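You operate a simulated robot arm through the tools that you are given. There is no shell and no other tool. Be economical: measure what you need, move in short steps, check, and stop when the job is done.

You run a simulated two-armed robot. Do the job below in one go: nothing can be reset, and whatever is moved stays where it is left.

JOB
Home the white machine, then run its warm-up at 50% feed.
Fine: one whole warm-up, the feed knob set before START, both knobs left as set.

It is judged by the outcome, as a careful person would: the job done as asked, and still so three seconds after it is handed in. It fails if anything else is knocked over, pushed out of place, dropped, spilled or broken.

ROBOT AND FRAMES
Two 7-joint arms with fingered hands on one trunk, on a base that drives. Base frame: it is fixed to the floor where the robot stands at the start and does not move with it; the origin is under the middle of the robot, x ahead of it, y to its left, z up. Readings come in cm, rad, newtons and seconds.
The left shoulder is at the start at [2.4, 15.2, 125.2], the right one opposite. With the tool pointing down near the work surface each hand reaches from about 38 to 78 cm from the robot's upright axis, wherever it stands, measured 20 degrees to its own side. Places, roughly: white machine feed knob [60, -20, 110]; white machine home button [50, -10, 110]; white machine mode knob [60, 0, 110]; white machine screen [70, 0, 120]; white machine start button [50, -20, 110]. Payload 3.8 kg a hand.
Tool frame (each hand has its own): the origin (TCP) lies between the finger pads and is the grasp point; the fingertips stand 3 cm ahead of it; z points along the fingers, y is the line along which they close. The gripper opens to 10.4 cm. The gripper's body begins 3.5 cm behind the TCP. The gripper is a hand of 5 fingers: y runs from the thumb to the fingers, the wrist lies at [-1.5, -10.4, -17.8] in the tool frame.
Orientation is told as [roll, pitch, yaw] about the base's x, y, z axes, in that order, counted from this pose: with the fingers straight down and the wrist toward the robot, the tool's x, y and z point along [0, 1, 0], [1, 0, 0] and [0, 0, -1] of the base frame.

CONTROLS
- The arms move only by the tool send_rows. It takes "left_motion", "right_motion" or both (then of equal length, played together; a hand with none holds still); each is a list of rows, each an object of numbers (a shift or turn left out is 0): "dx", "dy", "dz": the shift along the tool's x, y, z in units of 200 mm (1.0 is 200 mm); "wx", "wy", "wz": the turn, a rotation vector about the tool's x, y, z in units of 120 degrees (1.0 is 120 degrees). In form: [{"dx": .., "dy": .., "dz": .., "wx": .., "wy": .., "wz": ..}, ...]. A call has 1 to 20 rows; each row is the pose to reach, as a shift and turn from the pose commanded when the call began, along the tool's axes at that moment. A call with a number of a shift or a turn outside -1 to 1 is refused whole. Rows are played at 5 a second. More than 5 cm and 0.15 rad between two rows, and nothing of the call is played. Where a pose cannot be reached the arm comes as near as it can. A force on the tool above 40 N (or 10 N above the force at the start of the call, whichever is more), or a blocked arm, ends the call early, and 0.2 s more pass. In this call time passes only in rows, and 0.2 s behind the last. The reply holds the time, the measured pose of the TCP, the force on the tool along the base axes, the opening and the grip force, in the units named above and with some noise, with the torque about the TCP (base axes, N m) and any sound that the robot's microphone picked up.
- Cameras (640 x 400 px; columns grow to the right, rows downward): "scene" is now at [11.62, -1.62, 142.65]; the picture's right is [-0.18, -0.98, 0.01], its down [-0.35, 0.06, -0.94] and it looks along [0.92, -0.17, -0.35] (base axes); focal length 214 px, centre (320, 200). "left" rides on the left gripper at [-8, -7.8, -14.1] in its tool frame; the picture's right is [-0.78, -0.30, 0.56], its down [0.53, -0.78, 0.33] and it looks along [0.33, 0.56, 0.76] (tool axes); focal length 247 px, centre (320, 200). "right" rides on the right gripper at [8, -7.8, -14.1] in its tool frame; the picture's right is [-0.78, 0.30, -0.56], its down [-0.53, -0.78, 0.33] and it looks along [-0.33, 0.56, 0.76] (tool axes); focal length 247 px, centre (320, 200). There is no depth. A picture from a camera that has moved, and an enlarged one, comes with that camera's place and axes in the base frame and with its lens.
- grab_frame(camera): a new picture of that camera. The clock stands still meanwhile.
- slide_trunk(by): slides the trunk up (or, below 0, down) by that many cm; the arms and the scene camera ride with it, the base frame stays. It gives what a move gives, with no picture.
- roll_base(legs): drives the robot by 1 to 6 legs, each [ahead, left, turn to the left] in cm, cm and rad, along the robot's own axes; the way and the turn of a leg run together, so that a leg with both is an arc; at most 150 cm and 3.142 rad a leg. The arms and the cameras ride along, it lands a little off, and it stops where it bumps. It gives what a move gives.
- move_fingers(index, middle, ring, little, thumb_bend, thumb_turn, hand): sets how far each is bent, from 0 (flat) to 1 (curled in); at 0.3 the hand is open as for a grip, at 0.7 the pads meet at the TCP. One left out holds its place. A second passes; each finger stops where it meets its share of the squeeze, and holds until it gets a number again. It is the only way to open and close the hand. It gives what a move gives, with no picture; readings hold the bend of each and the force on index, middle, ring, little, thumb and palm. thumb_turn goes from beside the hand (0) to across from the fingers (1), as for a grip.
- turn_head(pan, tilt): turns the head with the scene camera to pan (to the left, within 1.396 rad either way) and tilt (down, from -0.506 to 1.204), counted from straight ahead of the robot. It gives what a move gives.
- close_up(camera, box): a new picture of the part [left, top, right, bottom] of that camera's present view, enlarged. The clock stands still meanwhile.
- job_done(): hands the job in; it is judged then, once.

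Work in short steps. Places have to be worked out from the pictures, the camera data and where the tool is seen: move nearer, look again, correct. Check each grasp and each placing, and mend what went wrong. You have 120 turns and 92 pictures in all, those below and enlarged ones among them. Open the grippers and draw the arms clear of the work before you hand the job in, unless the task says otherwise; then end with one line.

The tools are called by a JSON object that holds its "api" and its "payload". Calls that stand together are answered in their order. send_rows: Moves the arms, as the interface text tells. Its arguments: {"type":"object","properties":{"left_motion":{"type":"array"},"right_motion":{"type":"array"}},"required":[]} The other tools are called the same way: slide_trunk (by) slides the trunk up or down; move_fingers (index, middle, ring, little, thumb_bend, thumb_turn, hand) moves the fingers one by one; roll_base (legs) drives the base; turn_head (pan, tilt) turns the head that bears the scene camera; grab_frame (camera) takes a picture; close_up (camera, box) takes an enlarged picture of a part of a camera's view; job_done () hands the job in.

At the start:

```text
clock: 0.0
left_tcp_pos: [45.78, 3.08, 136.33]
left_orientation: [0.0, 0.0, 0.0]
left_force: [-0.4, 0.6, -0.6]
left_ft_torque: [0.01, 0.0, 0.01]
left_opening: 10.38
left_gripper_force: 0.1
left_shape: jaw
left_bend: [0.3, 0.3, 0.3, 0.3, 0.3, 0.98]
left_finger forces: [0.1, 0.1, 0.1, 0.1, 0.1, 0.0]
right_tcp_pos: [36.62, -31.19, 139.25]
right_orientation: [0.001, -0.001, 0.004]
right_force: [-0.4, -0.4, 0.2]
right_ft_torque: [0.0, 0.01, 0.0]
right_opening: 10.34
right_gripper_force: 0.0
right_shape: jaw
right_bend: [0.3, 0.3, 0.3, 0.3, 0.3, 0.98]
right_finger forces: [0.0, 0.0, 0.0, 0.0, 0.1, 0.0]
trunk travel left (down, up): [-32.5, 13.1]
robot x, y, heading: [0.16, 0.1, 0.002]
head pan, tilt: [-0.183, 0.311]
```

scene: 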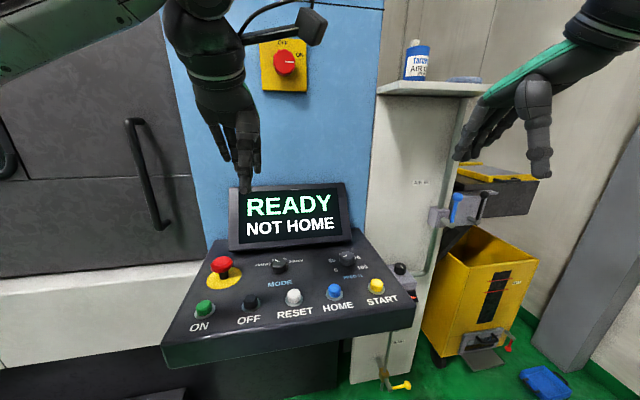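
right: 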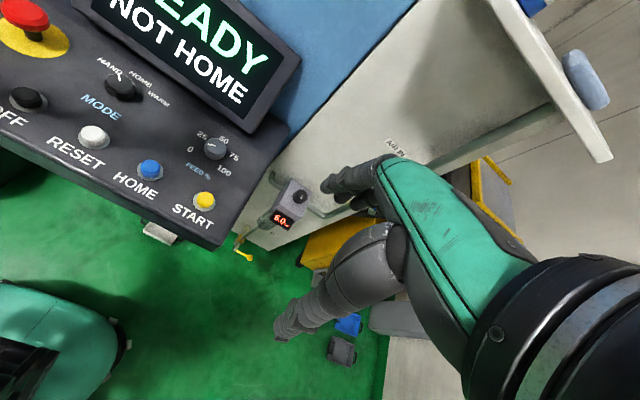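
left: 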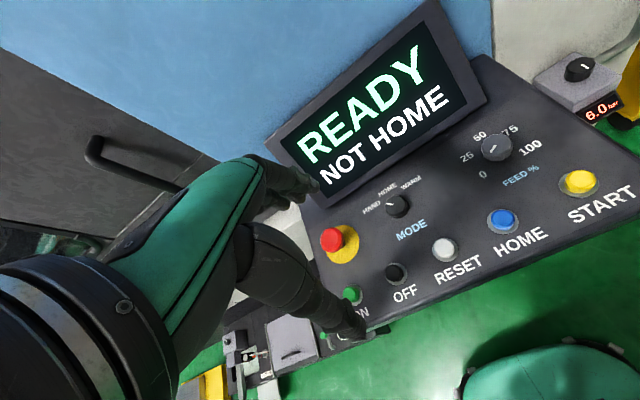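

The panel shows READY / NOT HOME, with the mode knob (HAND/HOME/WARM) and the feed knob (0–100). I'll take close looks at both knobs.

{"api": "close_up", "payload": {"camera": "right", "box": [60, 40, 260, 220]}}

{"api": "close_up", "payload": {"camera": "left", "box": [340, 100, 640, 290]}}

{"api": "close_up", "payload": {"camera": "scene", "box": [160, 180, 420, 350]}}

```text
2.22 times, centred on (160, 130) of right
camera zoom: at [28.77, -23.19, 153.47], right [0.3, -0.78, 0.56], down [-0.78, -0.54, -0.33], along [0.56, -0.33, -0.76], focal length 549 px, centre (676, 356)
```

zoom: 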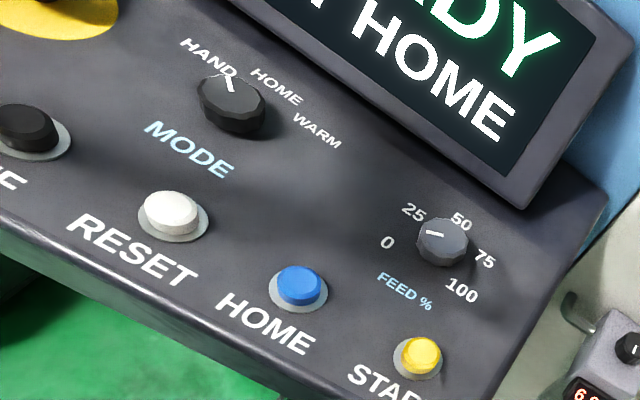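

```text
2.11 times, centred on (490, 195) of left
camera zoom: at [38.0, -5.01, 150.29], right [-0.3, -0.78, -0.56], down [-0.78, 0.53, -0.33], along [0.56, 0.33, -0.76], focal length 520 px, centre (-38, 210)
```

zoom: 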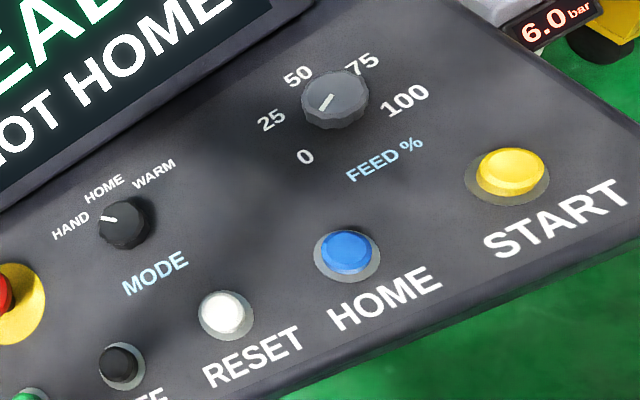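

```text
2.35 times, centred on (290, 265) of scene
camera zoom: at [11.62, -1.62, 142.65], right [-0.18, -0.98, 0.01], down [-0.35, 0.06, -0.94], along [0.92, -0.17, -0.35], focal length 505 px, centre (391, 47)
```

zoom: 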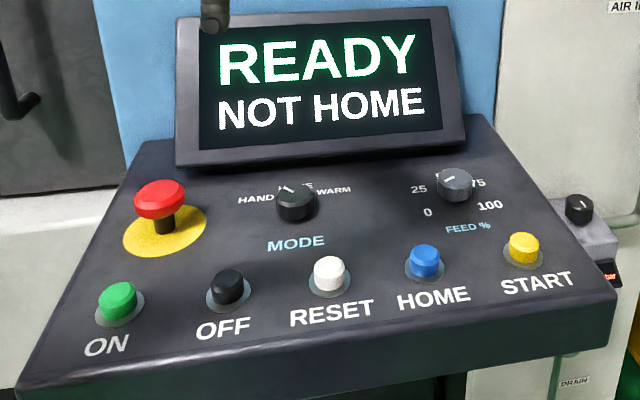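

Triangulating gives mode knob top ≈ (57.6, -0.2, 108.6), feed knob ≈ (57, -17.6, 109), HOME ≈ (47.3, -11.8, 108.5) and START ≈ (47.4, -21.6, 108.2), so the panel is near horizontal. I'll bring the open left hand above the mode knob.

{"api": "send_rows", "payload": {"left_motion": [{"dx": -0.027, "dy": 0.1, "dz": 0.13}, {"dx": -0.055, "dy": 0.2, "dz": 0.26}, {"dx": -0.083, "dy": 0.3, "dz": 0.4}, {"dx": -0.11, "dy": 0.4, "dz": 0.53}, {"dx": -0.138, "dy": 0.5, "dz": 0.66}, {"dx": -0.165, "dy": 0.59, "dz": 0.78}, {"dx": -0.165, "dy": 0.59, "dz": 0.78}]}}

{"api": "grab_frame", "payload": {"camera": "left"}}

{"api": "grab_frame", "payload": {"camera": "right"}}

{"api": "grab_frame", "payload": {"camera": "scene"}}

```text
clock: 1.6
left_tcp_pos: [57.53, -0.41, 120.5]
left_orientation: [-0.001, 0.0, 0.001]
left_force: [-0.3, -0.8, -0.6]
left_ft_torque: [0.0, 0.0, 0.02]
left_opening: 10.36
left_gripper_force: 0.0
left_shape: jaw
left_bend: [0.3, 0.3, 0.3, 0.3, 0.3, 0.98]
left_finger forces: [0.1, 0.0, 0.1, 0.1, 0.0, 0.1]
right_tcp_pos: [36.57, -31.24, 139.39]
right_orientation: [0.0, 0.0, 0.0]
right_force: [0.8, 0.0, -0.3]
right_ft_torque: [0.03, 0.04, -0.01]
right_opening: 10.37
right_gripper_force: 0.0
right_shape: jaw
right_bend: [0.3, 0.3, 0.3, 0.3, 0.3, 0.98]
right_finger forces: [0.1, 0.0, 0.1, 0.0, 0.1, 0.0]
trunk travel left (down, up): [-32.5, 13.1]
robot x, y, heading: [0.09, 0.01, 0.008]
head pan, tilt: [-0.183, 0.311]
```

```text
85 pictures are left
camera left: at [49.84, -8.43, 134.55], right [-0.3, -0.78, -0.56], down [-0.78, 0.53, -0.33], along [0.56, 0.33, -0.76], focal length 247 px, centre (320, 200)
```

left: 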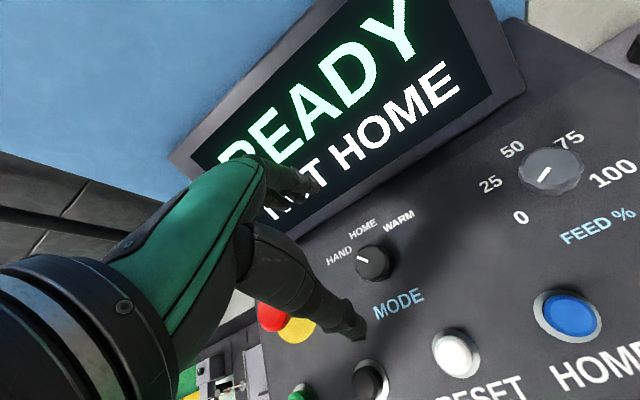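

```text
84 pictures are left
camera right: at [28.74, -23.18, 153.49], right [0.3, -0.78, 0.56], down [-0.78, -0.54, -0.33], along [0.56, -0.33, -0.76], focal length 247 px, centre (320, 200)
```

right: 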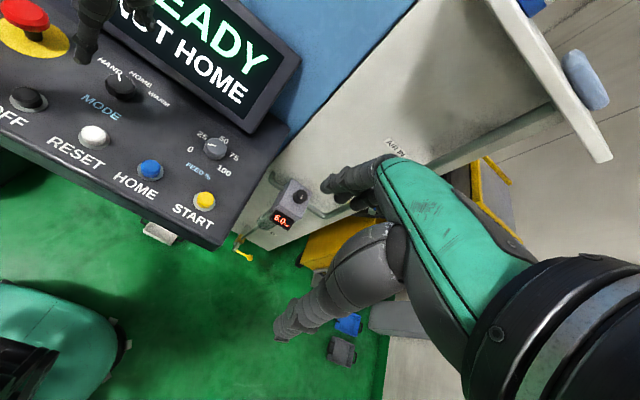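

```text
83 pictures are left
camera scene: at [11.59, -1.61, 142.66], right [-0.18, -0.98, 0.01], down [-0.34, 0.06, -0.94], along [0.92, -0.17, -0.35], focal length 214 px, centre (320, 200)
```

scene: 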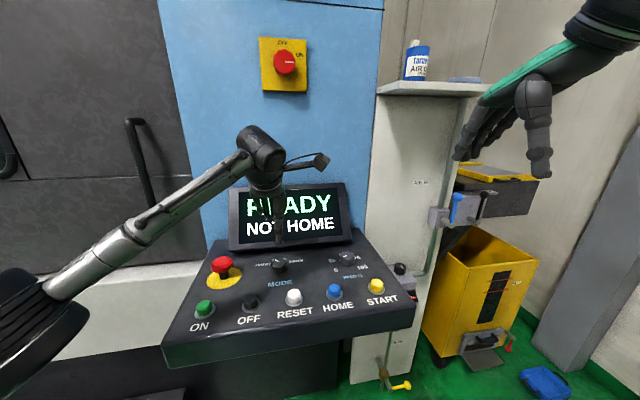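

The view confirms the knob at about (57.8, -0.5), HAND at +45°, HOME at 0°, WARM at −45°, pointer at HAND. I'll lower the left hand around it with the fingertips above the panel.

{"api": "send_rows", "payload": {"left_motion": [{"dx": 0, "dy": 0.01, "dz": 0.15}, {"dx": 0, "dy": 0.01, "dz": 0.3}, {"dx": 0, "dy": 0.01, "dz": 0.4}, {"dx": 0, "dy": 0.01, "dz": 0.4}]}}

{"api": "grab_frame", "payload": {"camera": "left"}}

{"api": "close_up", "payload": {"camera": "scene", "box": [220, 200, 380, 300]}}

{"api": "close_up", "payload": {"camera": "right", "box": [40, 0, 240, 125]}}

```text
clock: 2.6
left_tcp_pos: [57.73, -0.24, 112.45]
left_orientation: [0.001, 0.0, 0.002]
left_force: [-0.6, 0.3, 0.1]
left_ft_torque: [-0.03, 0.03, 0.02]
left_opening: 10.39
left_gripper_force: 0.1
left_shape: jaw
left_bend: [0.3, 0.3, 0.3, 0.3, 0.3, 0.98]
left_finger forces: [0.0, 0.1, 0.0, 0.1, 0.0, 0.0]
right_tcp_pos: [36.57, -31.27, 139.31]
right_orientation: [0.0, -0.001, 0.001]
right_force: [0.6, -0.6, -0.2]
right_ft_torque: [0.0, 0.01, -0.01]
right_opening: 10.34
right_gripper_force: 0.0
right_shape: jaw
right_bend: [0.3, 0.3, 0.3, 0.3, 0.3, 0.98]
right_finger forces: [0.1, 0.0, 0.0, 0.0, 0.1, 0.0]
trunk travel left (down, up): [-32.5, 13.1]
robot x, y, heading: [0.36, 0.1, -0.001]
head pan, tilt: [-0.183, 0.311]
```

```text
82 pictures are left
camera left: at [50.03, -8.24, 126.6], right [-0.3, -0.78, -0.56], down [-0.78, 0.53, -0.33], along [0.56, 0.33, -0.76], focal length 247 px, centre (320, 200)
```

left: 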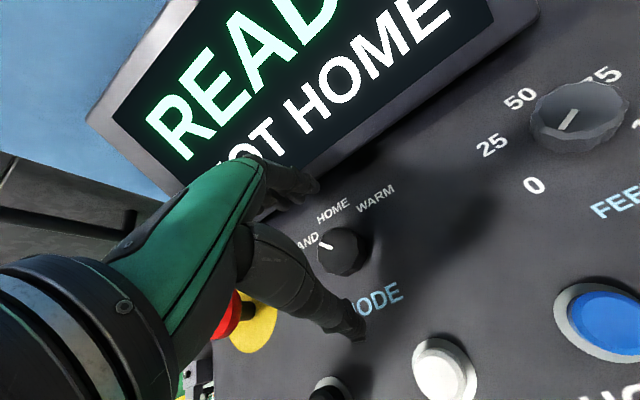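

```text
4.00 times, centred on (300, 250) of scene
camera zoom: at [11.64, -1.64, 142.65], right [-0.18, -0.98, 0.01], down [-0.35, 0.06, -0.94], along [0.92, -0.17, -0.35], focal length 858 px, centre (400, 0)
```

zoom: 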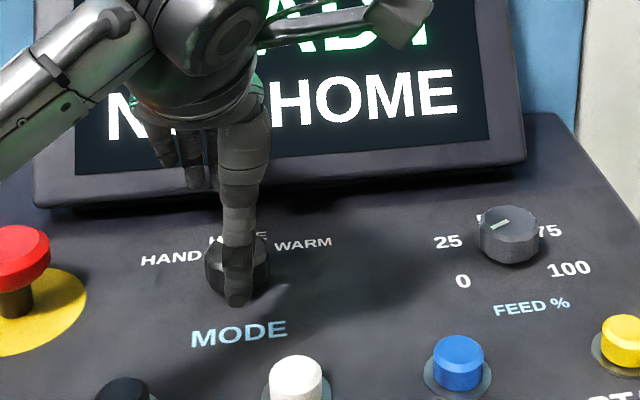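

```text
3.20 times, centred on (140, 62) of right
camera zoom: at [28.79, -23.21, 153.47], right [0.3, -0.78, 0.56], down [-0.78, -0.54, -0.33], along [0.56, -0.33, -0.76], focal length 790 px, centre (896, 640)
```

zoom: 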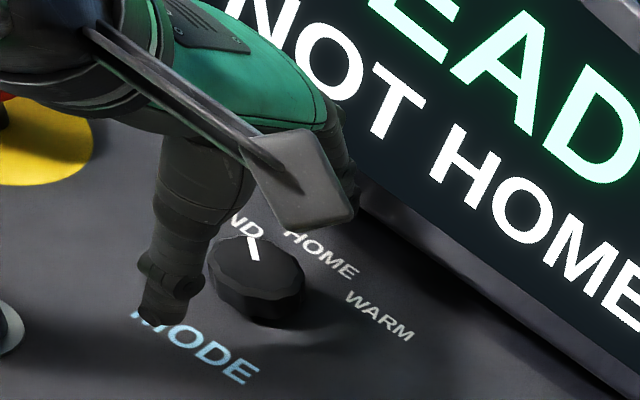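

The thumb is aligned with the knob in y. I'll lower to about z 110.6 with a small −y fix, then close thumb, index and middle.

{"api": "send_rows", "payload": {"left_motion": [{"dx": -0.01, "dy": 0.005, "dz": 0.05}, {"dx": -0.015, "dy": 0.005, "dz": 0.09}, {"dx": -0.015, "dy": 0.005, "dz": 0.09}]}}

{"api": "move_fingers", "payload": {"hand": "left", "index": 0.5, "middle": 0.5, "thumb_bend": 0.5}}

{"api": "grab_frame", "payload": {"camera": "left"}}

{"api": "close_up", "payload": {"camera": "right", "box": [40, 0, 240, 125]}}

```text
clock: 3.4
left_tcp_pos: [57.94, -0.41, 110.74]
left_orientation: [-0.002, -0.001, 0.003]
left_force: [0.4, 0.4, -0.5]
left_ft_torque: [-0.03, 0.03, -0.02]
left_opening: 10.36
left_gripper_force: 0.0
left_shape: jaw
left_bend: [0.3, 0.3, 0.3, 0.3, 0.3, 0.98]
left_finger forces: [0.1, 0.1, 0.0, 0.1, 0.0, 0.0]
right_tcp_pos: [36.64, -31.29, 139.32]
right_orientation: [-0.001, 0.0, 0.0]
right_force: [0.4, 0.7, -0.1]
right_ft_torque: [-0.01, 0.0, 0.0]
right_opening: 10.37
right_gripper_force: 0.1
right_shape: jaw
right_bend: [0.3, 0.3, 0.3, 0.3, 0.3, 0.98]
right_finger forces: [0.1, 0.0, 0.0, 0.1, 0.0, 0.0]
trunk travel left (down, up): [-32.5, 13.1]
robot x, y, heading: [0.01, -0.27, -0.001]
head pan, tilt: [-0.183, 0.311]
```

```text
clock: 4.4
left_tcp_pos: [57.82, -0.47, 110.78]
left_orientation: [-0.001, 0.0, 0.001]
left_force: [-0.5, -0.3, -0.3]
left_ft_torque: [0.02, 0.02, 0.04]
left_opening: 5.28
left_gripper_force: 0.1
left_shape: fingers
left_bend: [0.5, 0.5, 0.3, 0.3, 0.5, 0.98]
left_finger forces: [0.1, 0.0, 0.0, 0.0, 0.0, 0.1]
right_tcp_pos: [36.59, -31.23, 139.41]
right_orientation: [0.0, 0.0, 0.0]
right_force: [0.1, 0.2, -0.1]
right_ft_torque: [-0.02, -0.03, 0.0]
right_opening: 10.36
right_gripper_force: 0.1
right_shape: jaw
right_bend: [0.3, 0.3, 0.3, 0.3, 0.3, 0.98]
right_finger forces: [0.0, 0.0, 0.0, 0.1, 0.1, 0.0]
trunk travel left (down, up): [-32.5, 13.1]
robot x, y, heading: [-0.06, 0.05, -0.003]
head pan, tilt: [-0.183, 0.311]
```

```text
79 pictures are left
camera left: at [50.14, -8.5, 124.85], right [-0.29, -0.78, -0.56], down [-0.78, 0.53, -0.33], along [0.56, 0.33, -0.76], focal length 247 px, centre (320, 200)
```

left: 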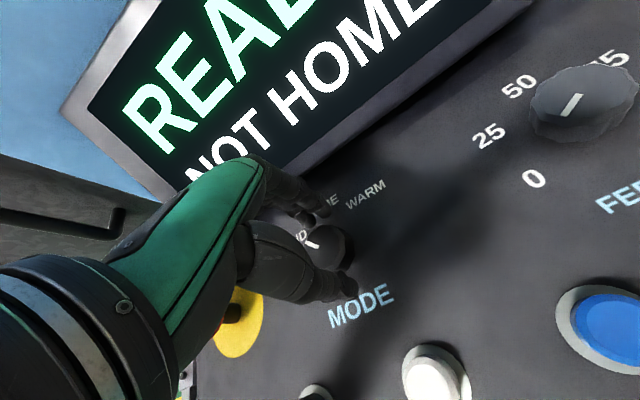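

```text
3.20 times, centred on (140, 62) of right
camera zoom: at [28.78, -23.2, 153.47], right [0.3, -0.78, 0.56], down [-0.78, -0.54, -0.33], along [0.56, -0.33, -0.76], focal length 790 px, centre (896, 640)
```

zoom: 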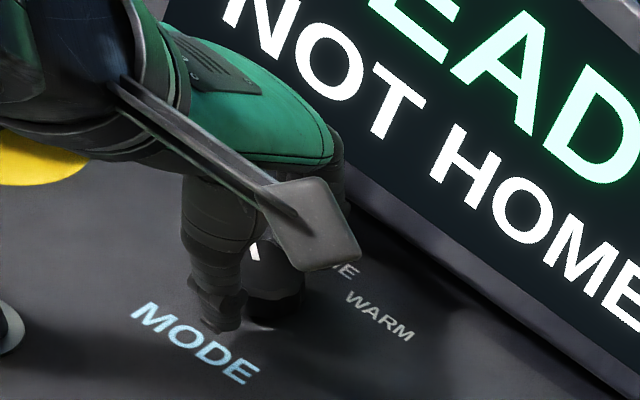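

Fingers bracket the knob. I'll close until they squeeze.

{"api": "move_fingers", "payload": {"hand": "left", "index": 0.68, "middle": 0.68, "thumb_bend": 0.68}}

{"api": "close_up", "payload": {"camera": "left", "box": [240, 150, 440, 300]}}

```text
clock: 5.4
left_tcp_pos: [58.03, -0.46, 110.63]
left_orientation: [0.0, 0.0, 0.003]
left_force: [8.8, -0.1, 2.2]
left_ft_torque: [0.04, -0.2, -0.08]
left_opening: 3.06
left_gripper_force: 10.9
left_shape: fingers
left_bend: [0.59, 0.6, 0.3, 0.3, 0.6, 0.97]
left_finger forces: [7.0, 8.4, 0.1, 0.1, 7.3, 0.0]
right_tcp_pos: [36.8, -31.26, 139.35]
right_orientation: [0.001, 0.002, 0.003]
right_force: [0.1, -0.7, -0.1]
right_ft_torque: [0.01, 0.01, 0.01]
right_opening: 10.35
right_gripper_force: 0.1
right_shape: jaw
right_bend: [0.3, 0.3, 0.3, 0.3, 0.3, 0.98]
right_finger forces: [0.0, 0.1, 0.0, 0.0, 0.0, 0.1]
trunk travel left (down, up): [-32.5, 13.1]
robot x, y, heading: [0.02, 0.22, -0.002]
head pan, tilt: [-0.183, 0.311]
```

```text
2.67 times, centred on (340, 225) of left
camera zoom: at [50.29, -8.49, 124.83], right [-0.29, -0.78, -0.56], down [-0.78, 0.53, -0.33], along [0.56, 0.33, -0.76], focal length 659 px, centre (267, 133)
```

zoom: 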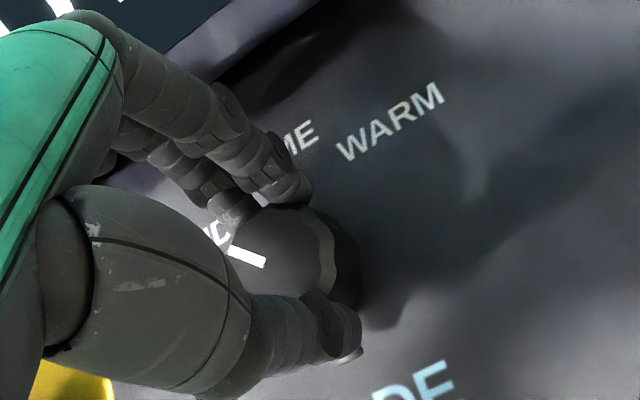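

Gripped (opening 3.1 cm, ~7 N). Turn clockwise 45° toward HOME.

{"api": "send_rows", "payload": {"left_motion": [{"wz": 0.065}, {"wz": 0.13}, {"wz": 0.195}, {"wz": 0.26}, {"wz": 0.325}, {"wz": 0.375}, {"wz": 0.375}]}}

{"api": "close_up", "payload": {"camera": "left", "box": [240, 150, 440, 300]}}

{"api": "close_up", "payload": {"camera": "right", "box": [40, 0, 240, 125]}}

```text
clock: 7.0
left_tcp_pos: [57.82, -0.56, 110.78]
left_orientation: [-0.001, -0.001, -0.785]
left_force: [0.9, 0.4, 0.1]
left_ft_torque: [0.08, -0.04, -0.04]
left_opening: 3.04
left_gripper_force: 10.5
left_shape: fingers
left_bend: [0.61, 0.62, 0.3, 0.3, 0.59, 0.97]
left_finger forces: [4.5, 6.3, 0.0, 0.0, 9.6, 0.1]
right_tcp_pos: [36.6, -31.24, 139.3]
right_orientation: [0.0, 0.0, 0.0]
right_force: [-0.5, -1.5, -0.4]
right_ft_torque: [-0.02, 0.02, -0.01]
right_opening: 10.36
right_gripper_force: 0.0
right_shape: jaw
right_bend: [0.3, 0.3, 0.3, 0.3, 0.3, 0.98]
right_finger forces: [0.0, 0.0, 0.1, 0.0, 0.1, 0.0]
trunk travel left (down, up): [-32.5, 13.1]
robot x, y, heading: [-0.09, 0.09, -0.002]
head pan, tilt: [-0.183, 0.311]
```

```text
2.67 times, centred on (340, 225) of left
camera zoom: at [46.74, -0.77, 124.85], right [-0.76, -0.34, -0.56], down [-0.17, 0.93, -0.33], along [0.63, -0.16, -0.76], focal length 659 px, centre (267, 133)
```

zoom: 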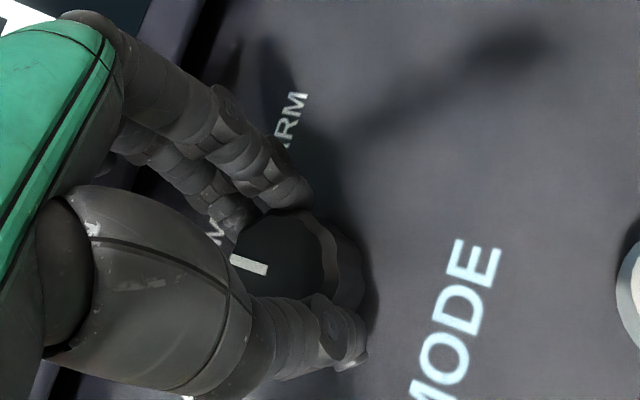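

```text
3.20 times, centred on (140, 62) of right
camera zoom: at [28.82, -23.17, 153.47], right [0.3, -0.78, 0.56], down [-0.78, -0.54, -0.33], along [0.56, -0.33, -0.76], focal length 790 px, centre (896, 640)
```

zoom: 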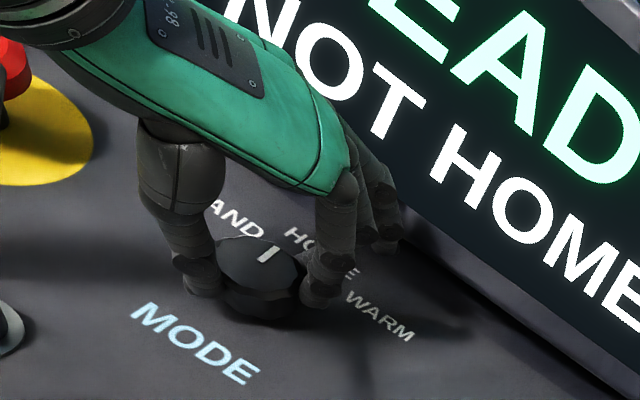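

The pointer moved with the hand and now points at HOME. Release, then rise.

{"api": "move_fingers", "payload": {"hand": "left", "index": 0.4, "middle": 0.4, "thumb_bend": 0.4}}

{"api": "send_rows", "payload": {"left_motion": [{"dz": -0.2}, {"dz": -0.4, "wz": -0.06}, {"dz": -0.6, "wz": -0.12}, {"dz": -0.7, "wz": -0.18, "dy": -0.1}, {"dz": -0.7, "wz": -0.18, "dy": -0.3}, {"dz": -0.7, "wz": -0.18, "dy": -0.4}]}}

{"api": "grab_frame", "payload": {"camera": "left"}}

{"api": "close_up", "payload": {"camera": "right", "box": [40, 0, 280, 200]}}

```text
clock: 8.0
left_tcp_pos: [57.86, -0.61, 110.92]
left_orientation: [0.002, 0.0, -0.784]
left_force: [0.3, 0.6, 0.2]
left_ft_torque: [0.03, 0.02, 0.0]
left_opening: 7.76
left_gripper_force: 0.1
left_shape: fingers
left_bend: [0.4, 0.4, 0.3, 0.3, 0.4, 0.97]
left_finger forces: [0.0, 0.1, 0.0, 0.1, 0.0, 0.0]
right_tcp_pos: [36.71, -31.26, 139.31]
right_orientation: [0.001, 0.0, 0.002]
right_force: [-0.9, 0.1, -0.2]
right_ft_torque: [-0.01, 0.01, 0.02]
right_opening: 10.34
right_gripper_force: 0.0
right_shape: jaw
right_bend: [0.3, 0.3, 0.3, 0.3, 0.3, 0.98]
right_finger forces: [0.0, 0.0, 0.1, 0.0, 0.0, 0.0]
trunk travel left (down, up): [-32.5, 13.1]
robot x, y, heading: [-0.54, 0.33, -0.002]
head pan, tilt: [-0.183, 0.311]
```

```text
clock: 9.4
left_tcp_pos: [51.94, 5.22, 124.66]
left_orientation: [0.0, -0.001, -0.405]
left_force: [-0.8, 0.5, -0.3]
left_ft_torque: [-0.03, -0.01, -0.01]
left_opening: 7.75
left_gripper_force: 0.0
left_shape: fingers
left_bend: [0.4, 0.4, 0.3, 0.3, 0.4, 0.97]
left_finger forces: [0.0, 0.0, 0.1, 0.0, 0.1, 0.0]
right_tcp_pos: [36.68, -31.11, 139.25]
right_orientation: [0.0, 0.001, -0.002]
right_force: [0.4, 0.1, 0.0]
right_ft_torque: [-0.01, 0.03, 0.03]
right_opening: 10.33
right_gripper_force: 0.1
right_shape: jaw
right_bend: [0.3, 0.3, 0.3, 0.3, 0.3, 0.98]
right_finger forces: [0.0, 0.0, 0.0, 0.0, 0.0, 0.0]
trunk travel left (down, up): [-32.5, 13.1]
robot x, y, heading: [0.64, -0.16, -0.004]
head pan, tilt: [-0.183, 0.311]
```

```text
74 pictures are left
camera left: at [41.72, 0.95, 138.79], right [-0.58, -0.6, -0.56], down [-0.5, 0.8, -0.33], along [0.64, 0.09, -0.76], focal length 247 px, centre (320, 200)
```

left: 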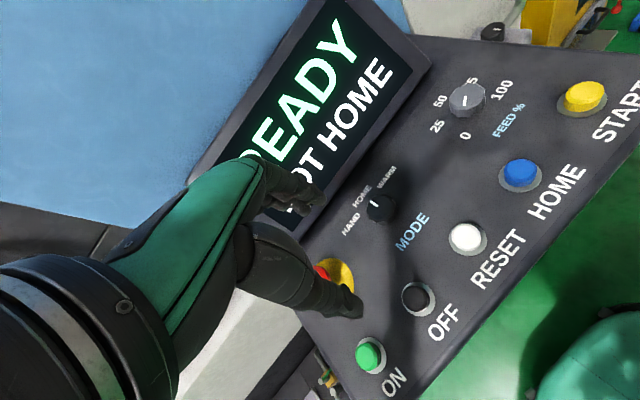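

```text
2.00 times, centred on (160, 100) of right
camera zoom: at [28.75, -23.15, 153.48], right [0.3, -0.78, 0.56], down [-0.78, -0.54, -0.33], along [0.56, -0.33, -0.76], focal length 494 px, centre (640, 400)
```

zoom: 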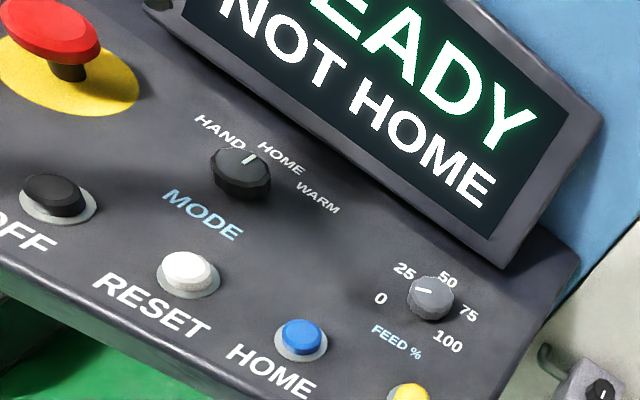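

Mode is at HOME. Next the feed knob with the right hand: move toward above it, about (57.3, -17.7).

{"api": "send_rows", "payload": {"right_motion": [{"dx": 0.09, "dy": 0.13, "dz": 0.1}, {"dx": 0.18, "dy": 0.27, "dz": 0.2}, {"dx": 0.27, "dy": 0.4, "dz": 0.3}, {"dx": 0.37, "dy": 0.53, "dz": 0.4}, {"dx": 0.46, "dy": 0.67, "dz": 0.5}, {"dx": 0.55, "dy": 0.8, "dz": 0.6}, {"dx": 0.67, "dy": 0.98, "dz": 0.7}, {"dx": 0.675, "dy": 1.0, "dz": 0.85}, {"dx": 0.675, "dy": 1.0, "dz": 0.98}, {"dx": 0.675, "dy": 1.0, "dz": 0.98}]}}

{"api": "grab_frame", "payload": {"camera": "right"}}

{"api": "close_up", "payload": {"camera": "left", "box": [400, 50, 560, 150]}}

```text
clock: 11.6
left_tcp_pos: [51.99, 5.24, 124.72]
left_orientation: [-0.002, 0.0, -0.406]
left_force: [0.0, 0.7, -0.6]
left_ft_torque: [0.01, 0.02, -0.01]
left_opening: 7.77
left_gripper_force: 0.1
left_shape: fingers
left_bend: [0.4, 0.4, 0.3, 0.3, 0.4, 0.97]
left_finger forces: [0.1, 0.1, 0.0, 0.0, 0.0, 0.0]
right_tcp_pos: [56.76, -17.73, 119.83]
right_orientation: [0.001, 0.002, 0.002]
right_force: [-0.8, 0.1, -0.5]
right_ft_torque: [0.0, -0.02, -0.01]
right_opening: 10.37
right_gripper_force: 0.0
right_shape: jaw
right_bend: [0.3, 0.3, 0.3, 0.3, 0.3, 0.98]
right_finger forces: [0.0, 0.0, 0.0, 0.0, 0.1, 0.0]
trunk travel left (down, up): [-32.5, 13.1]
robot x, y, heading: [-0.08, -0.12, -0.005]
head pan, tilt: [-0.183, 0.311]
```

```text
72 pictures are left
camera right: at [48.97, -9.62, 133.96], right [0.3, -0.78, 0.56], down [-0.78, -0.54, -0.33], along [0.56, -0.33, -0.76], focal length 247 px, centre (320, 200)
```

right: 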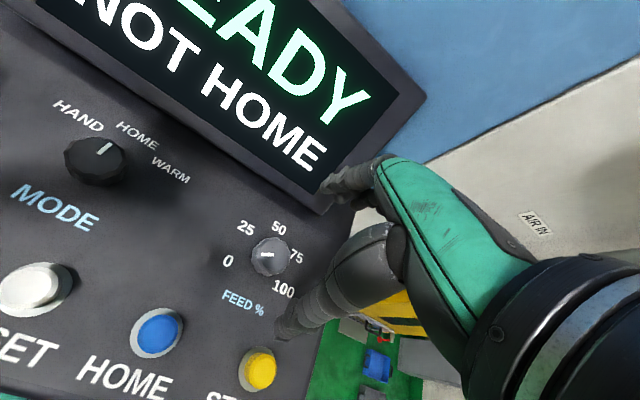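

```text
4.00 times, centred on (480, 100) of left
camera zoom: at [41.8, 0.94, 138.78], right [-0.58, -0.6, -0.56], down [-0.5, 0.8, -0.33], along [0.64, 0.09, -0.76], focal length 988 px, centre (-320, 600)
```

zoom: 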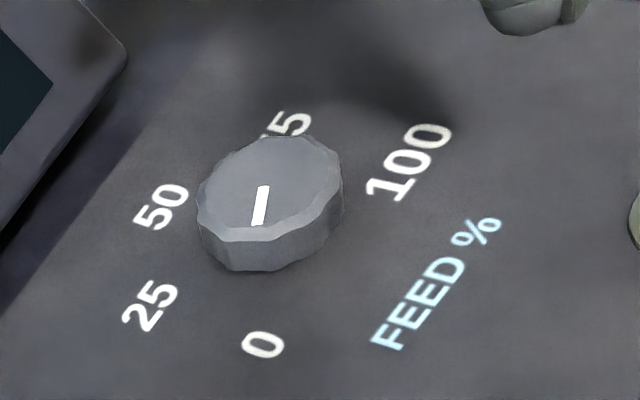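

{"api": "close_up", "payload": {"camera": "right", "box": [210, 200, 338, 310]}}

```text
3.64 times, centred on (274, 255) of right
camera zoom: at [48.97, -9.62, 133.96], right [0.3, -0.78, 0.56], down [-0.78, -0.54, -0.33], along [0.56, -0.33, -0.76], focal length 898 px, centre (487, 0)
```

zoom: 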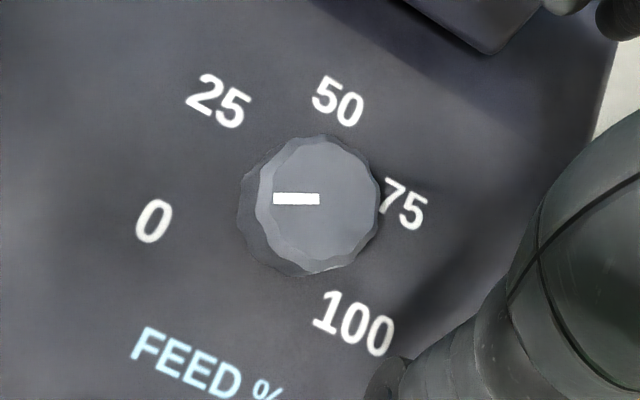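

Feed labels sit at +120° (0), +60°, 0° (50), −60°, −120°; the pointer is near +115° (~2%), so it needs about 115° clockwise, in two grips. I'll pre-rotate the right hand counter-clockwise and tuck ring and little fingers.

{"api": "move_fingers", "payload": {"hand": "right", "ring": 0.9, "little": 0.9}}

{"api": "send_rows", "payload": {"right_motion": [{"wz": -0.065, "dy": 0.037, "dx": 0.006}, {"wz": -0.13, "dy": 0.037, "dx": 0.006}, {"wz": -0.195, "dy": 0.037, "dx": 0.006, "dz": 0.05}, {"wz": -0.26, "dy": 0.037, "dx": 0.006, "dz": 0.1}, {"wz": -0.325, "dy": 0.037, "dx": 0.006, "dz": 0.2}, {"wz": -0.39, "dy": 0.037, "dx": 0.006, "dz": 0.3}, {"wz": -0.4, "dy": 0.037, "dx": 0.006, "dz": 0.35}, {"wz": -0.4, "dy": 0.037, "dx": 0.006, "dz": 0.35}]}}

{"api": "grab_frame", "payload": {"camera": "right"}}

{"api": "close_up", "payload": {"camera": "scene", "box": [240, 180, 400, 280]}}

```text
clock: 12.6
left_tcp_pos: [52.03, 5.15, 124.65]
left_orientation: [-0.002, 0.001, -0.407]
left_force: [0.3, -0.6, 0.5]
left_ft_torque: [-0.02, -0.01, -0.01]
left_opening: 7.76
left_gripper_force: 0.0
left_shape: fingers
left_bend: [0.4, 0.4, 0.3, 0.3, 0.4, 0.97]
left_finger forces: [0.0, 0.0, 0.1, 0.0, 0.0, 0.0]
right_tcp_pos: [56.89, -17.7, 119.76]
right_orientation: [0.0, 0.0, 0.0]
right_force: [0.6, 1.0, -0.1]
right_ft_torque: [-0.02, -0.02, -0.02]
right_opening: 10.3
right_gripper_force: 0.0
right_shape: fingers
right_bend: [0.3, 0.3, 0.9, 0.9, 0.3, 0.98]
right_finger forces: [0.0, 0.0, 0.1, 0.0, 0.1, 0.1]
trunk travel left (down, up): [-32.5, 13.1]
robot x, y, heading: [0.04, 0.33, 0.001]
head pan, tilt: [-0.183, 0.311]
```

```text
clock: 14.4
left_tcp_pos: [52.04, 5.15, 124.76]
left_orientation: [0.0, 0.001, -0.406]
left_force: [0.5, 0.2, -0.1]
left_ft_torque: [-0.04, 0.01, 0.02]
left_opening: 7.74
left_gripper_force: 0.0
left_shape: fingers
left_bend: [0.4, 0.4, 0.3, 0.3, 0.4, 0.97]
left_finger forces: [0.1, 0.0, 0.1, 0.0, 0.0, 0.0]
right_tcp_pos: [50.08, -9.98, 111.33]
right_orientation: [-0.005, -0.001, 0.827]
right_force: [0.0, 0.1, 0.3]
right_ft_torque: [-0.01, -0.01, 0.0]
right_opening: 10.29
right_gripper_force: 0.1
right_shape: fingers
right_bend: [0.3, 0.3, 0.9, 0.9, 0.3, 0.98]
right_finger forces: [0.0, 0.0, 0.0, 0.0, 0.1, 0.0]
right hand out of reach, approached as far as the arm can: row 5, 6, 7, 8
trunk travel left (down, up): [-32.5, 13.1]
robot x, y, heading: [0.19, -0.24, -0.001]
head pan, tilt: [-0.183, 0.311]
```

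```text
69 pictures are left
camera right: at [38.74, -10.15, 125.42], right [0.77, -0.31, 0.56], down [-0.13, -0.93, -0.33], along [0.63, 0.18, -0.76], focal length 247 px, centre (320, 200)
```

right: 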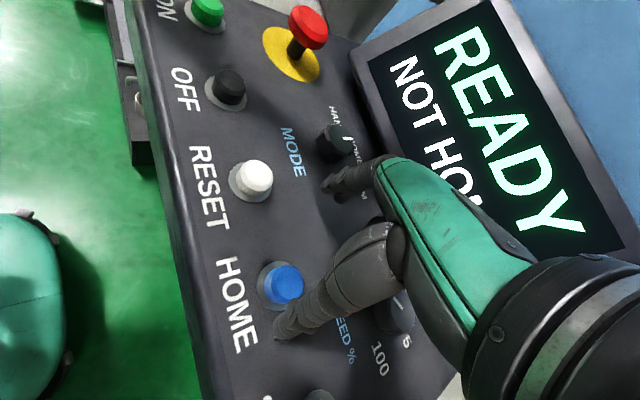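

```text
4.00 times, centred on (320, 230) of scene
camera zoom: at [11.65, -1.68, 142.65], right [-0.18, -0.98, 0.01], down [-0.35, 0.06, -0.94], along [0.92, -0.17, -0.35], focal length 858 px, centre (320, 80)
```

zoom: 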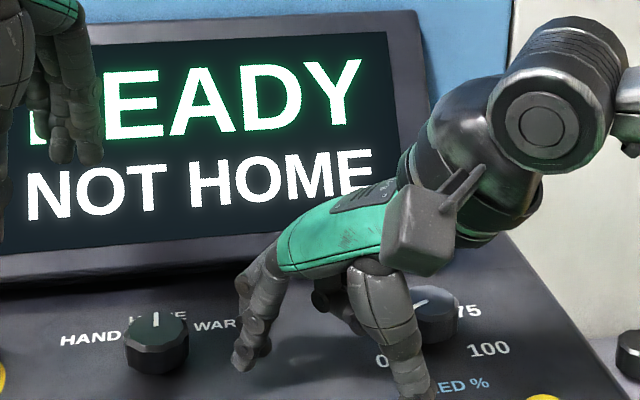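

The arm can't take that wrist-outward yaw there; it drifted to (50, -10) without contact (forces ~0). I'll raise straight up first.

{"api": "send_rows", "payload": {"right_motion": [{"dz": -0.15}, {"dz": -0.3}, {"dz": -0.45}, {"dz": -0.45}]}}

```text
clock: 15.4
left_tcp_pos: [52.18, 5.18, 124.71]
left_orientation: [0.002, 0.001, -0.407]
left_force: [0.9, -0.1, 1.6]
left_ft_torque: [-0.01, 0.03, 0.01]
left_opening: 7.77
left_gripper_force: 0.1
left_shape: fingers
left_bend: [0.4, 0.4, 0.3, 0.3, 0.4, 0.97]
left_finger forces: [0.1, 0.0, 0.0, 0.0, 0.0, 0.1]
right_tcp_pos: [49.1, -9.4, 120.39]
right_orientation: [-0.002, 0.001, 0.833]
right_force: [0.8, 0.0, -0.7]
right_ft_torque: [-0.03, 0.01, 0.0]
right_opening: 10.28
right_gripper_force: 0.0
right_shape: fingers
right_bend: [0.3, 0.3, 0.9, 0.9, 0.3, 0.98]
right_finger forces: [0.0, 0.0, 0.0, 0.1, 0.1, 0.0]
right hand out of reach, approached as far as the arm can: row 1, 2, 3, 4
trunk travel left (down, up): [-32.5, 13.1]
robot x, y, heading: [0.34, -0.09, 0.002]
head pan, tilt: [-0.183, 0.311]
```

The command still sits at the far target. At this height I'll rotate back through 0 and on to +45° clockwise to test that range in the air.

{"api": "send_rows", "payload": {"right_motion": [{"wz": 0.065}, {"wz": 0.13}, {"wz": 0.195}, {"wz": 0.26}, {"wz": 0.325}, {"wz": 0.39}, {"wz": 0.455}, {"wz": 0.52}, {"wz": 0.585}, {"wz": 0.65}, {"wz": 0.715}, {"wz": 0.775}, {"wz": 0.775}]}}

```text
clock: 18.2
left_tcp_pos: [52.05, 5.24, 124.6]
left_orientation: [-0.001, 0.001, -0.407]
left_force: [0.6, 0.1, 0.4]
left_ft_torque: [-0.03, -0.01, 0.0]
left_opening: 7.75
left_gripper_force: 0.0
left_shape: fingers
left_bend: [0.4, 0.4, 0.3, 0.3, 0.4, 0.97]
left_finger forces: [0.0, 0.0, 0.1, 0.1, 0.0, 0.0]
right_tcp_pos: [49.11, -9.26, 120.48]
right_orientation: [0.002, 0.003, -0.522]
right_force: [0.2, -0.3, -0.1]
right_ft_torque: [0.04, -0.02, 0.02]
right_opening: 10.31
right_gripper_force: 0.0
right_shape: fingers
right_bend: [0.3, 0.3, 0.9, 0.9, 0.3, 0.98]
right_finger forces: [0.0, 0.1, 0.1, 0.1, 0.1, 0.1]
right hand out of reach, approached as far as the arm can: row 11, 12, 13
trunk travel left (down, up): [-32.5, 13.1]
robot x, y, heading: [0.38, 0.01, 0.003]
head pan, tilt: [-0.183, 0.311]
```

Clockwise range ends about 30° there; counter-clockwise 31° worked earlier. I'll go back above the knob at −30° (counter-clockwise), to use a ±30° stroke twice.

{"api": "send_rows", "payload": {"right_motion": [{"dx": -0.04, "dy": 0.15}, {"dx": -0.08, "dy": 0.3, "wz": -0.065}, {"dx": -0.12, "dy": 0.45, "wz": -0.13}, {"dx": -0.15, "dy": 0.571, "wz": -0.195}, {"dx": -0.15, "dy": 0.571, "wz": -0.26}, {"dx": -0.15, "dy": 0.571, "wz": -0.325}, {"dx": -0.15, "dy": 0.571, "wz": -0.39}, {"dx": -0.15, "dy": 0.571, "wz": -0.455}, {"dx": -0.15, "dy": 0.571, "wz": -0.49}, {"dx": -0.15, "dy": 0.571, "wz": -0.49}]}}

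{"api": "grab_frame", "payload": {"camera": "right"}}

```text
clock: 20.4
left_tcp_pos: [52.04, 5.26, 124.64]
left_orientation: [-0.001, 0.002, -0.407]
left_force: [0.1, 0.2, 0.1]
left_ft_torque: [0.02, 0.03, -0.02]
left_opening: 7.76
left_gripper_force: 0.0
left_shape: fingers
left_bend: [0.4, 0.4, 0.3, 0.3, 0.4, 0.97]
left_finger forces: [0.0, 0.1, 0.1, 0.0, 0.1, 0.1]
right_tcp_pos: [57.55, -17.66, 120.42]
right_orientation: [0.0, -0.002, 0.507]
right_force: [-0.4, 0.3, 0.6]
right_ft_torque: [0.03, 0.01, -0.02]
right_opening: 10.32
right_gripper_force: 0.1
right_shape: fingers
right_bend: [0.3, 0.3, 0.9, 0.9, 0.3, 0.98]
right_finger forces: [0.0, 0.0, 0.0, 0.0, 0.0, 0.0]
trunk travel left (down, up): [-32.5, 13.1]
robot x, y, heading: [0.16, -0.14, 0.002]
head pan, tilt: [-0.183, 0.311]
```

```text
67 pictures are left
camera right: at [46.79, -14.34, 134.52], right [0.63, -0.54, 0.56], down [-0.42, -0.84, -0.33], along [0.65, -0.02, -0.76], focal length 247 px, centre (320, 200)
```

right: 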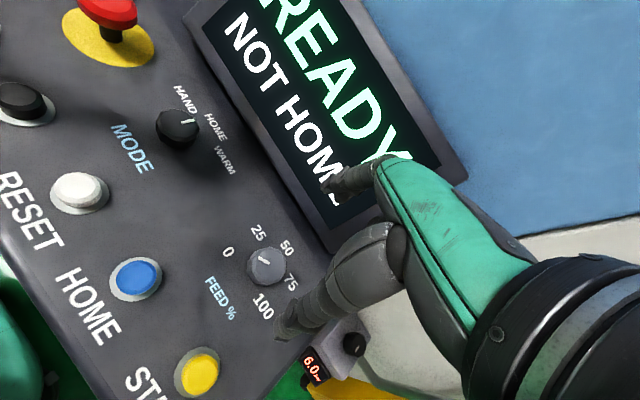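

Now over the knob at (57.55, -17.66), yaw 29°. Descend to grip height.

{"api": "send_rows", "payload": {"right_motion": [{"dz": 0.15}, {"dz": 0.3}, {"dz": 0.42}, {"dz": 0.475}, {"dz": 0.475}]}}

{"api": "grab_frame", "payload": {"camera": "right"}}

```text
clock: 21.6
left_tcp_pos: [52.03, 5.16, 124.62]
left_orientation: [-0.002, 0.0, -0.407]
left_force: [-0.2, -0.3, -0.3]
left_ft_torque: [0.01, 0.02, 0.0]
left_opening: 7.78
left_gripper_force: 0.0
left_shape: fingers
left_bend: [0.4, 0.4, 0.3, 0.3, 0.4, 0.97]
left_finger forces: [0.0, 0.0, 0.0, 0.0, 0.1, 0.0]
right_tcp_pos: [57.61, -17.63, 111.0]
right_orientation: [0.0, -0.002, 0.506]
right_force: [0.6, -0.4, 0.6]
right_ft_torque: [0.0, 0.0, 0.01]
right_opening: 10.34
right_gripper_force: 0.2
right_shape: fingers
right_bend: [0.3, 0.3, 0.9, 0.9, 0.3, 0.98]
right_finger forces: [0.0, 0.0, 0.0, 0.1, 0.1, 0.1]
trunk travel left (down, up): [-32.5, 13.1]
robot x, y, heading: [0.29, -0.17, 0.0]
head pan, tilt: [-0.183, 0.311]
```

```text
66 pictures are left
camera right: at [46.75, -14.24, 125.15], right [0.63, -0.54, 0.56], down [-0.42, -0.84, -0.33], along [0.65, -0.02, -0.76], focal length 247 px, centre (320, 200)
```

right: 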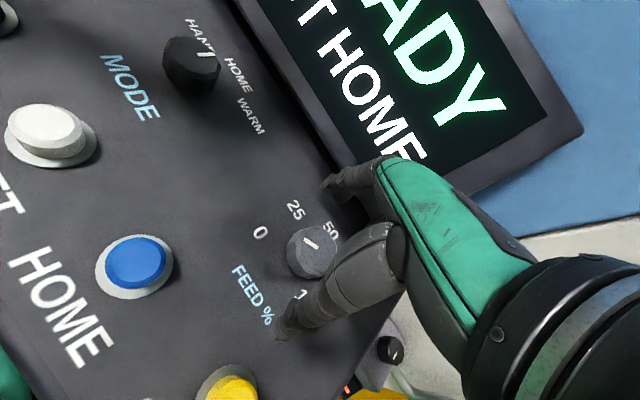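

Aligned. Close index, middle and thumb on the knob.

{"api": "move_fingers", "payload": {"hand": "right", "index": 0.68, "middle": 0.68, "thumb_bend": 0.68}}

{"api": "close_up", "payload": {"camera": "right", "box": [220, 170, 400, 310]}}

```text
clock: 22.6
left_tcp_pos: [52.1, 5.2, 124.59]
left_orientation: [-0.002, 0.0, -0.406]
left_force: [-0.1, 0.9, -0.7]
left_ft_torque: [-0.01, 0.0, 0.0]
left_opening: 7.75
left_gripper_force: 0.1
left_shape: fingers
left_bend: [0.4, 0.4, 0.3, 0.3, 0.4, 0.97]
left_finger forces: [0.0, 0.0, 0.0, 0.0, 0.1, 0.0]
right_tcp_pos: [57.71, -17.39, 111.03]
right_orientation: [0.002, -0.002, 0.504]
right_force: [6.7, 2.6, 1.5]
right_ft_torque: [0.06, -0.24, 0.05]
right_opening: 2.89
right_gripper_force: 9.9
right_shape: fingers
right_bend: [0.6, 0.6, 0.9, 0.9, 0.6, 0.97]
right_finger forces: [5.6, 8.6, 0.0, 0.0, 6.2, 0.0]
trunk travel left (down, up): [-32.5, 13.1]
robot x, y, heading: [0.12, -0.19, -0.001]
head pan, tilt: [-0.183, 0.311]
```

```text
2.86 times, centred on (310, 240) of right
camera zoom: at [46.91, -14.15, 125.16], right [0.63, -0.54, 0.56], down [-0.42, -0.84, -0.33], along [0.65, -0.02, -0.76], focal length 706 px, centre (349, 86)
```

zoom: 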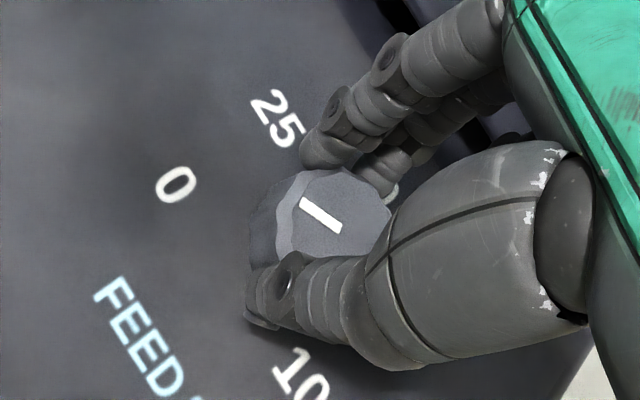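

Gripped. Turn clockwise about 55°.

{"api": "send_rows", "payload": {"right_motion": [{"wz": 0.065}, {"wz": 0.13}, {"wz": 0.195}, {"wz": 0.26}, {"wz": 0.325}, {"wz": 0.39}, {"wz": 0.455}, {"wz": 0.455}]}}

{"api": "close_up", "payload": {"camera": "right", "box": [220, 170, 400, 310]}}

{"api": "close_up", "payload": {"camera": "left", "box": [280, 0, 600, 200]}}

```text
clock: 24.4
left_tcp_pos: [52.27, 5.19, 124.62]
left_orientation: [-0.003, 0.003, -0.406]
left_force: [0.1, -0.6, -1.2]
left_ft_torque: [0.02, 0.02, 0.01]
left_opening: 7.76
left_gripper_force: 0.0
left_shape: fingers
left_bend: [0.4, 0.4, 0.3, 0.3, 0.4, 0.97]
left_finger forces: [0.0, 0.0, 0.0, 0.0, 0.0, 0.0]
right_tcp_pos: [57.76, -17.52, 111.01]
right_orientation: [0.002, 0.0, -0.449]
right_force: [16.8, -2.1, 11.1]
right_ft_torque: [-0.24, -0.69, 0.11]
right_opening: 2.84
right_gripper_force: 13.1
right_shape: fingers
right_bend: [0.57, 0.58, 0.9, 0.9, 0.63, 0.96]
right_finger forces: [9.8, 11.8, 0.0, 0.1, 5.6, 0.0]
trunk travel left (down, up): [-32.5, 13.1]
robot x, y, heading: [-0.11, 0.09, -0.002]
head pan, tilt: [-0.183, 0.311]
```

```text
2.86 times, centred on (310, 240) of right
camera zoom: at [54.22, -6.92, 125.09], right [-0.07, -0.83, 0.56], down [-0.93, -0.14, -0.33], along [0.36, -0.54, -0.76], focal length 706 px, centre (349, 86)
```

zoom: 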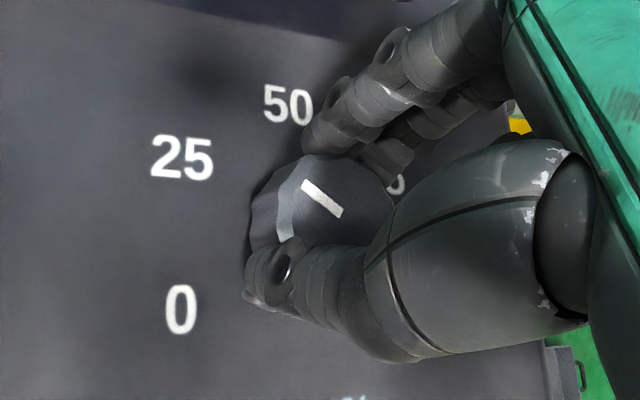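

```text
2.00 times, centred on (440, 100) of left
camera zoom: at [42.0, 0.89, 138.72], right [-0.58, -0.6, -0.56], down [-0.5, 0.8, -0.33], along [0.64, 0.09, -0.76], focal length 494 px, centre (80, 400)
```

zoom: 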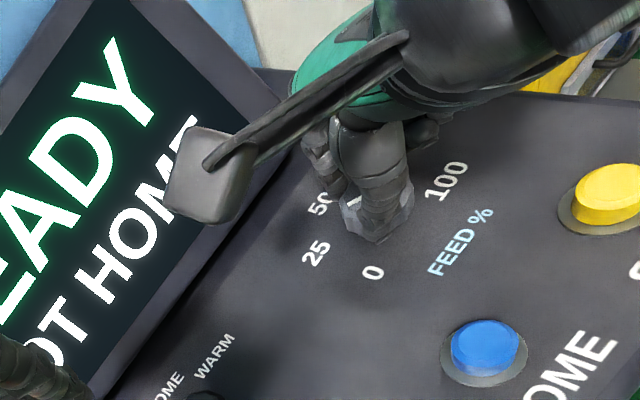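

The pointer moved to ~56° (≈27%). Release, lift, rotate back for the second stroke.

{"api": "move_fingers", "payload": {"hand": "right", "index": 0.3, "middle": 0.3, "thumb_bend": 0.3}}

{"api": "send_rows", "payload": {"right_motion": [{"dz": -0.15}, {"dz": -0.25, "wz": -0.065}, {"dz": -0.25, "wz": -0.13}, {"dz": -0.25, "wz": -0.195}, {"dz": -0.25, "wz": -0.26}, {"dz": -0.25, "wz": -0.325}, {"dz": -0.25, "wz": -0.39}, {"dz": -0.25, "wz": -0.455}, {"dz": -0.25, "wz": -0.46}]}}

{"api": "close_up", "payload": {"camera": "right", "box": [200, 170, 380, 310]}}

```text
clock: 25.4
left_tcp_pos: [52.07, 5.28, 124.7]
left_orientation: [0.0, -0.001, -0.405]
left_force: [0.3, 0.4, 0.0]
left_ft_torque: [-0.03, 0.02, -0.01]
left_opening: 7.75
left_gripper_force: 0.1
left_shape: fingers
left_bend: [0.4, 0.4, 0.3, 0.3, 0.4, 0.97]
left_finger forces: [0.0, 0.0, 0.0, 0.0, 0.1, 0.0]
right_tcp_pos: [57.5, -17.51, 111.03]
right_orientation: [0.002, 0.002, -0.448]
right_force: [-0.7, 0.1, 0.7]
right_ft_torque: [0.0, -0.02, -0.01]
right_opening: 10.27
right_gripper_force: 0.1
right_shape: fingers
right_bend: [0.3, 0.3, 0.9, 0.9, 0.3, 0.97]
right_finger forces: [0.0, 0.0, 0.0, 0.0, 0.1, 0.0]
trunk travel left (down, up): [-32.5, 13.1]
robot x, y, heading: [-0.08, -0.17, 0.001]
head pan, tilt: [-0.183, 0.311]
```

```text
clock: 27.4
left_tcp_pos: [52.1, 5.35, 124.79]
left_orientation: [-0.004, 0.001, -0.406]
left_force: [0.7, -0.1, -0.5]
left_ft_torque: [0.02, 0.06, -0.02]
left_opening: 7.73
left_gripper_force: 0.0
left_shape: fingers
left_bend: [0.4, 0.4, 0.3, 0.3, 0.4, 0.97]
left_finger forces: [0.0, 0.0, 0.1, 0.0, 0.0, 0.1]
right_tcp_pos: [57.46, -17.57, 116.02]
right_orientation: [0.003, -0.002, 0.516]
right_force: [-0.7, -0.7, 0.6]
right_ft_torque: [-0.01, 0.0, 0.0]
right_opening: 10.27
right_gripper_force: 0.0
right_shape: fingers
right_bend: [0.3, 0.3, 0.9, 0.9, 0.3, 0.97]
right_finger forces: [0.1, 0.1, 0.1, 0.0, 0.1, 0.0]
trunk travel left (down, up): [-32.5, 13.1]
robot x, y, heading: [-0.25, -0.22, -0.002]
head pan, tilt: [-0.183, 0.311]
```

```text
2.86 times, centred on (290, 240) of right
camera zoom: at [46.79, -14.36, 130.05], right [0.64, -0.53, 0.56], down [-0.41, -0.85, -0.33], along [0.65, -0.01, -0.76], focal length 706 px, centre (406, 86)
```

zoom: 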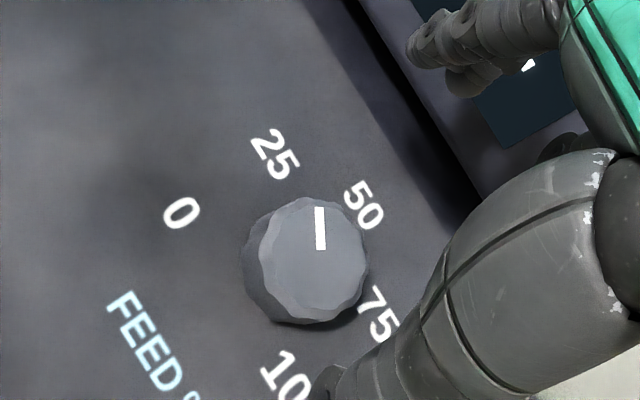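

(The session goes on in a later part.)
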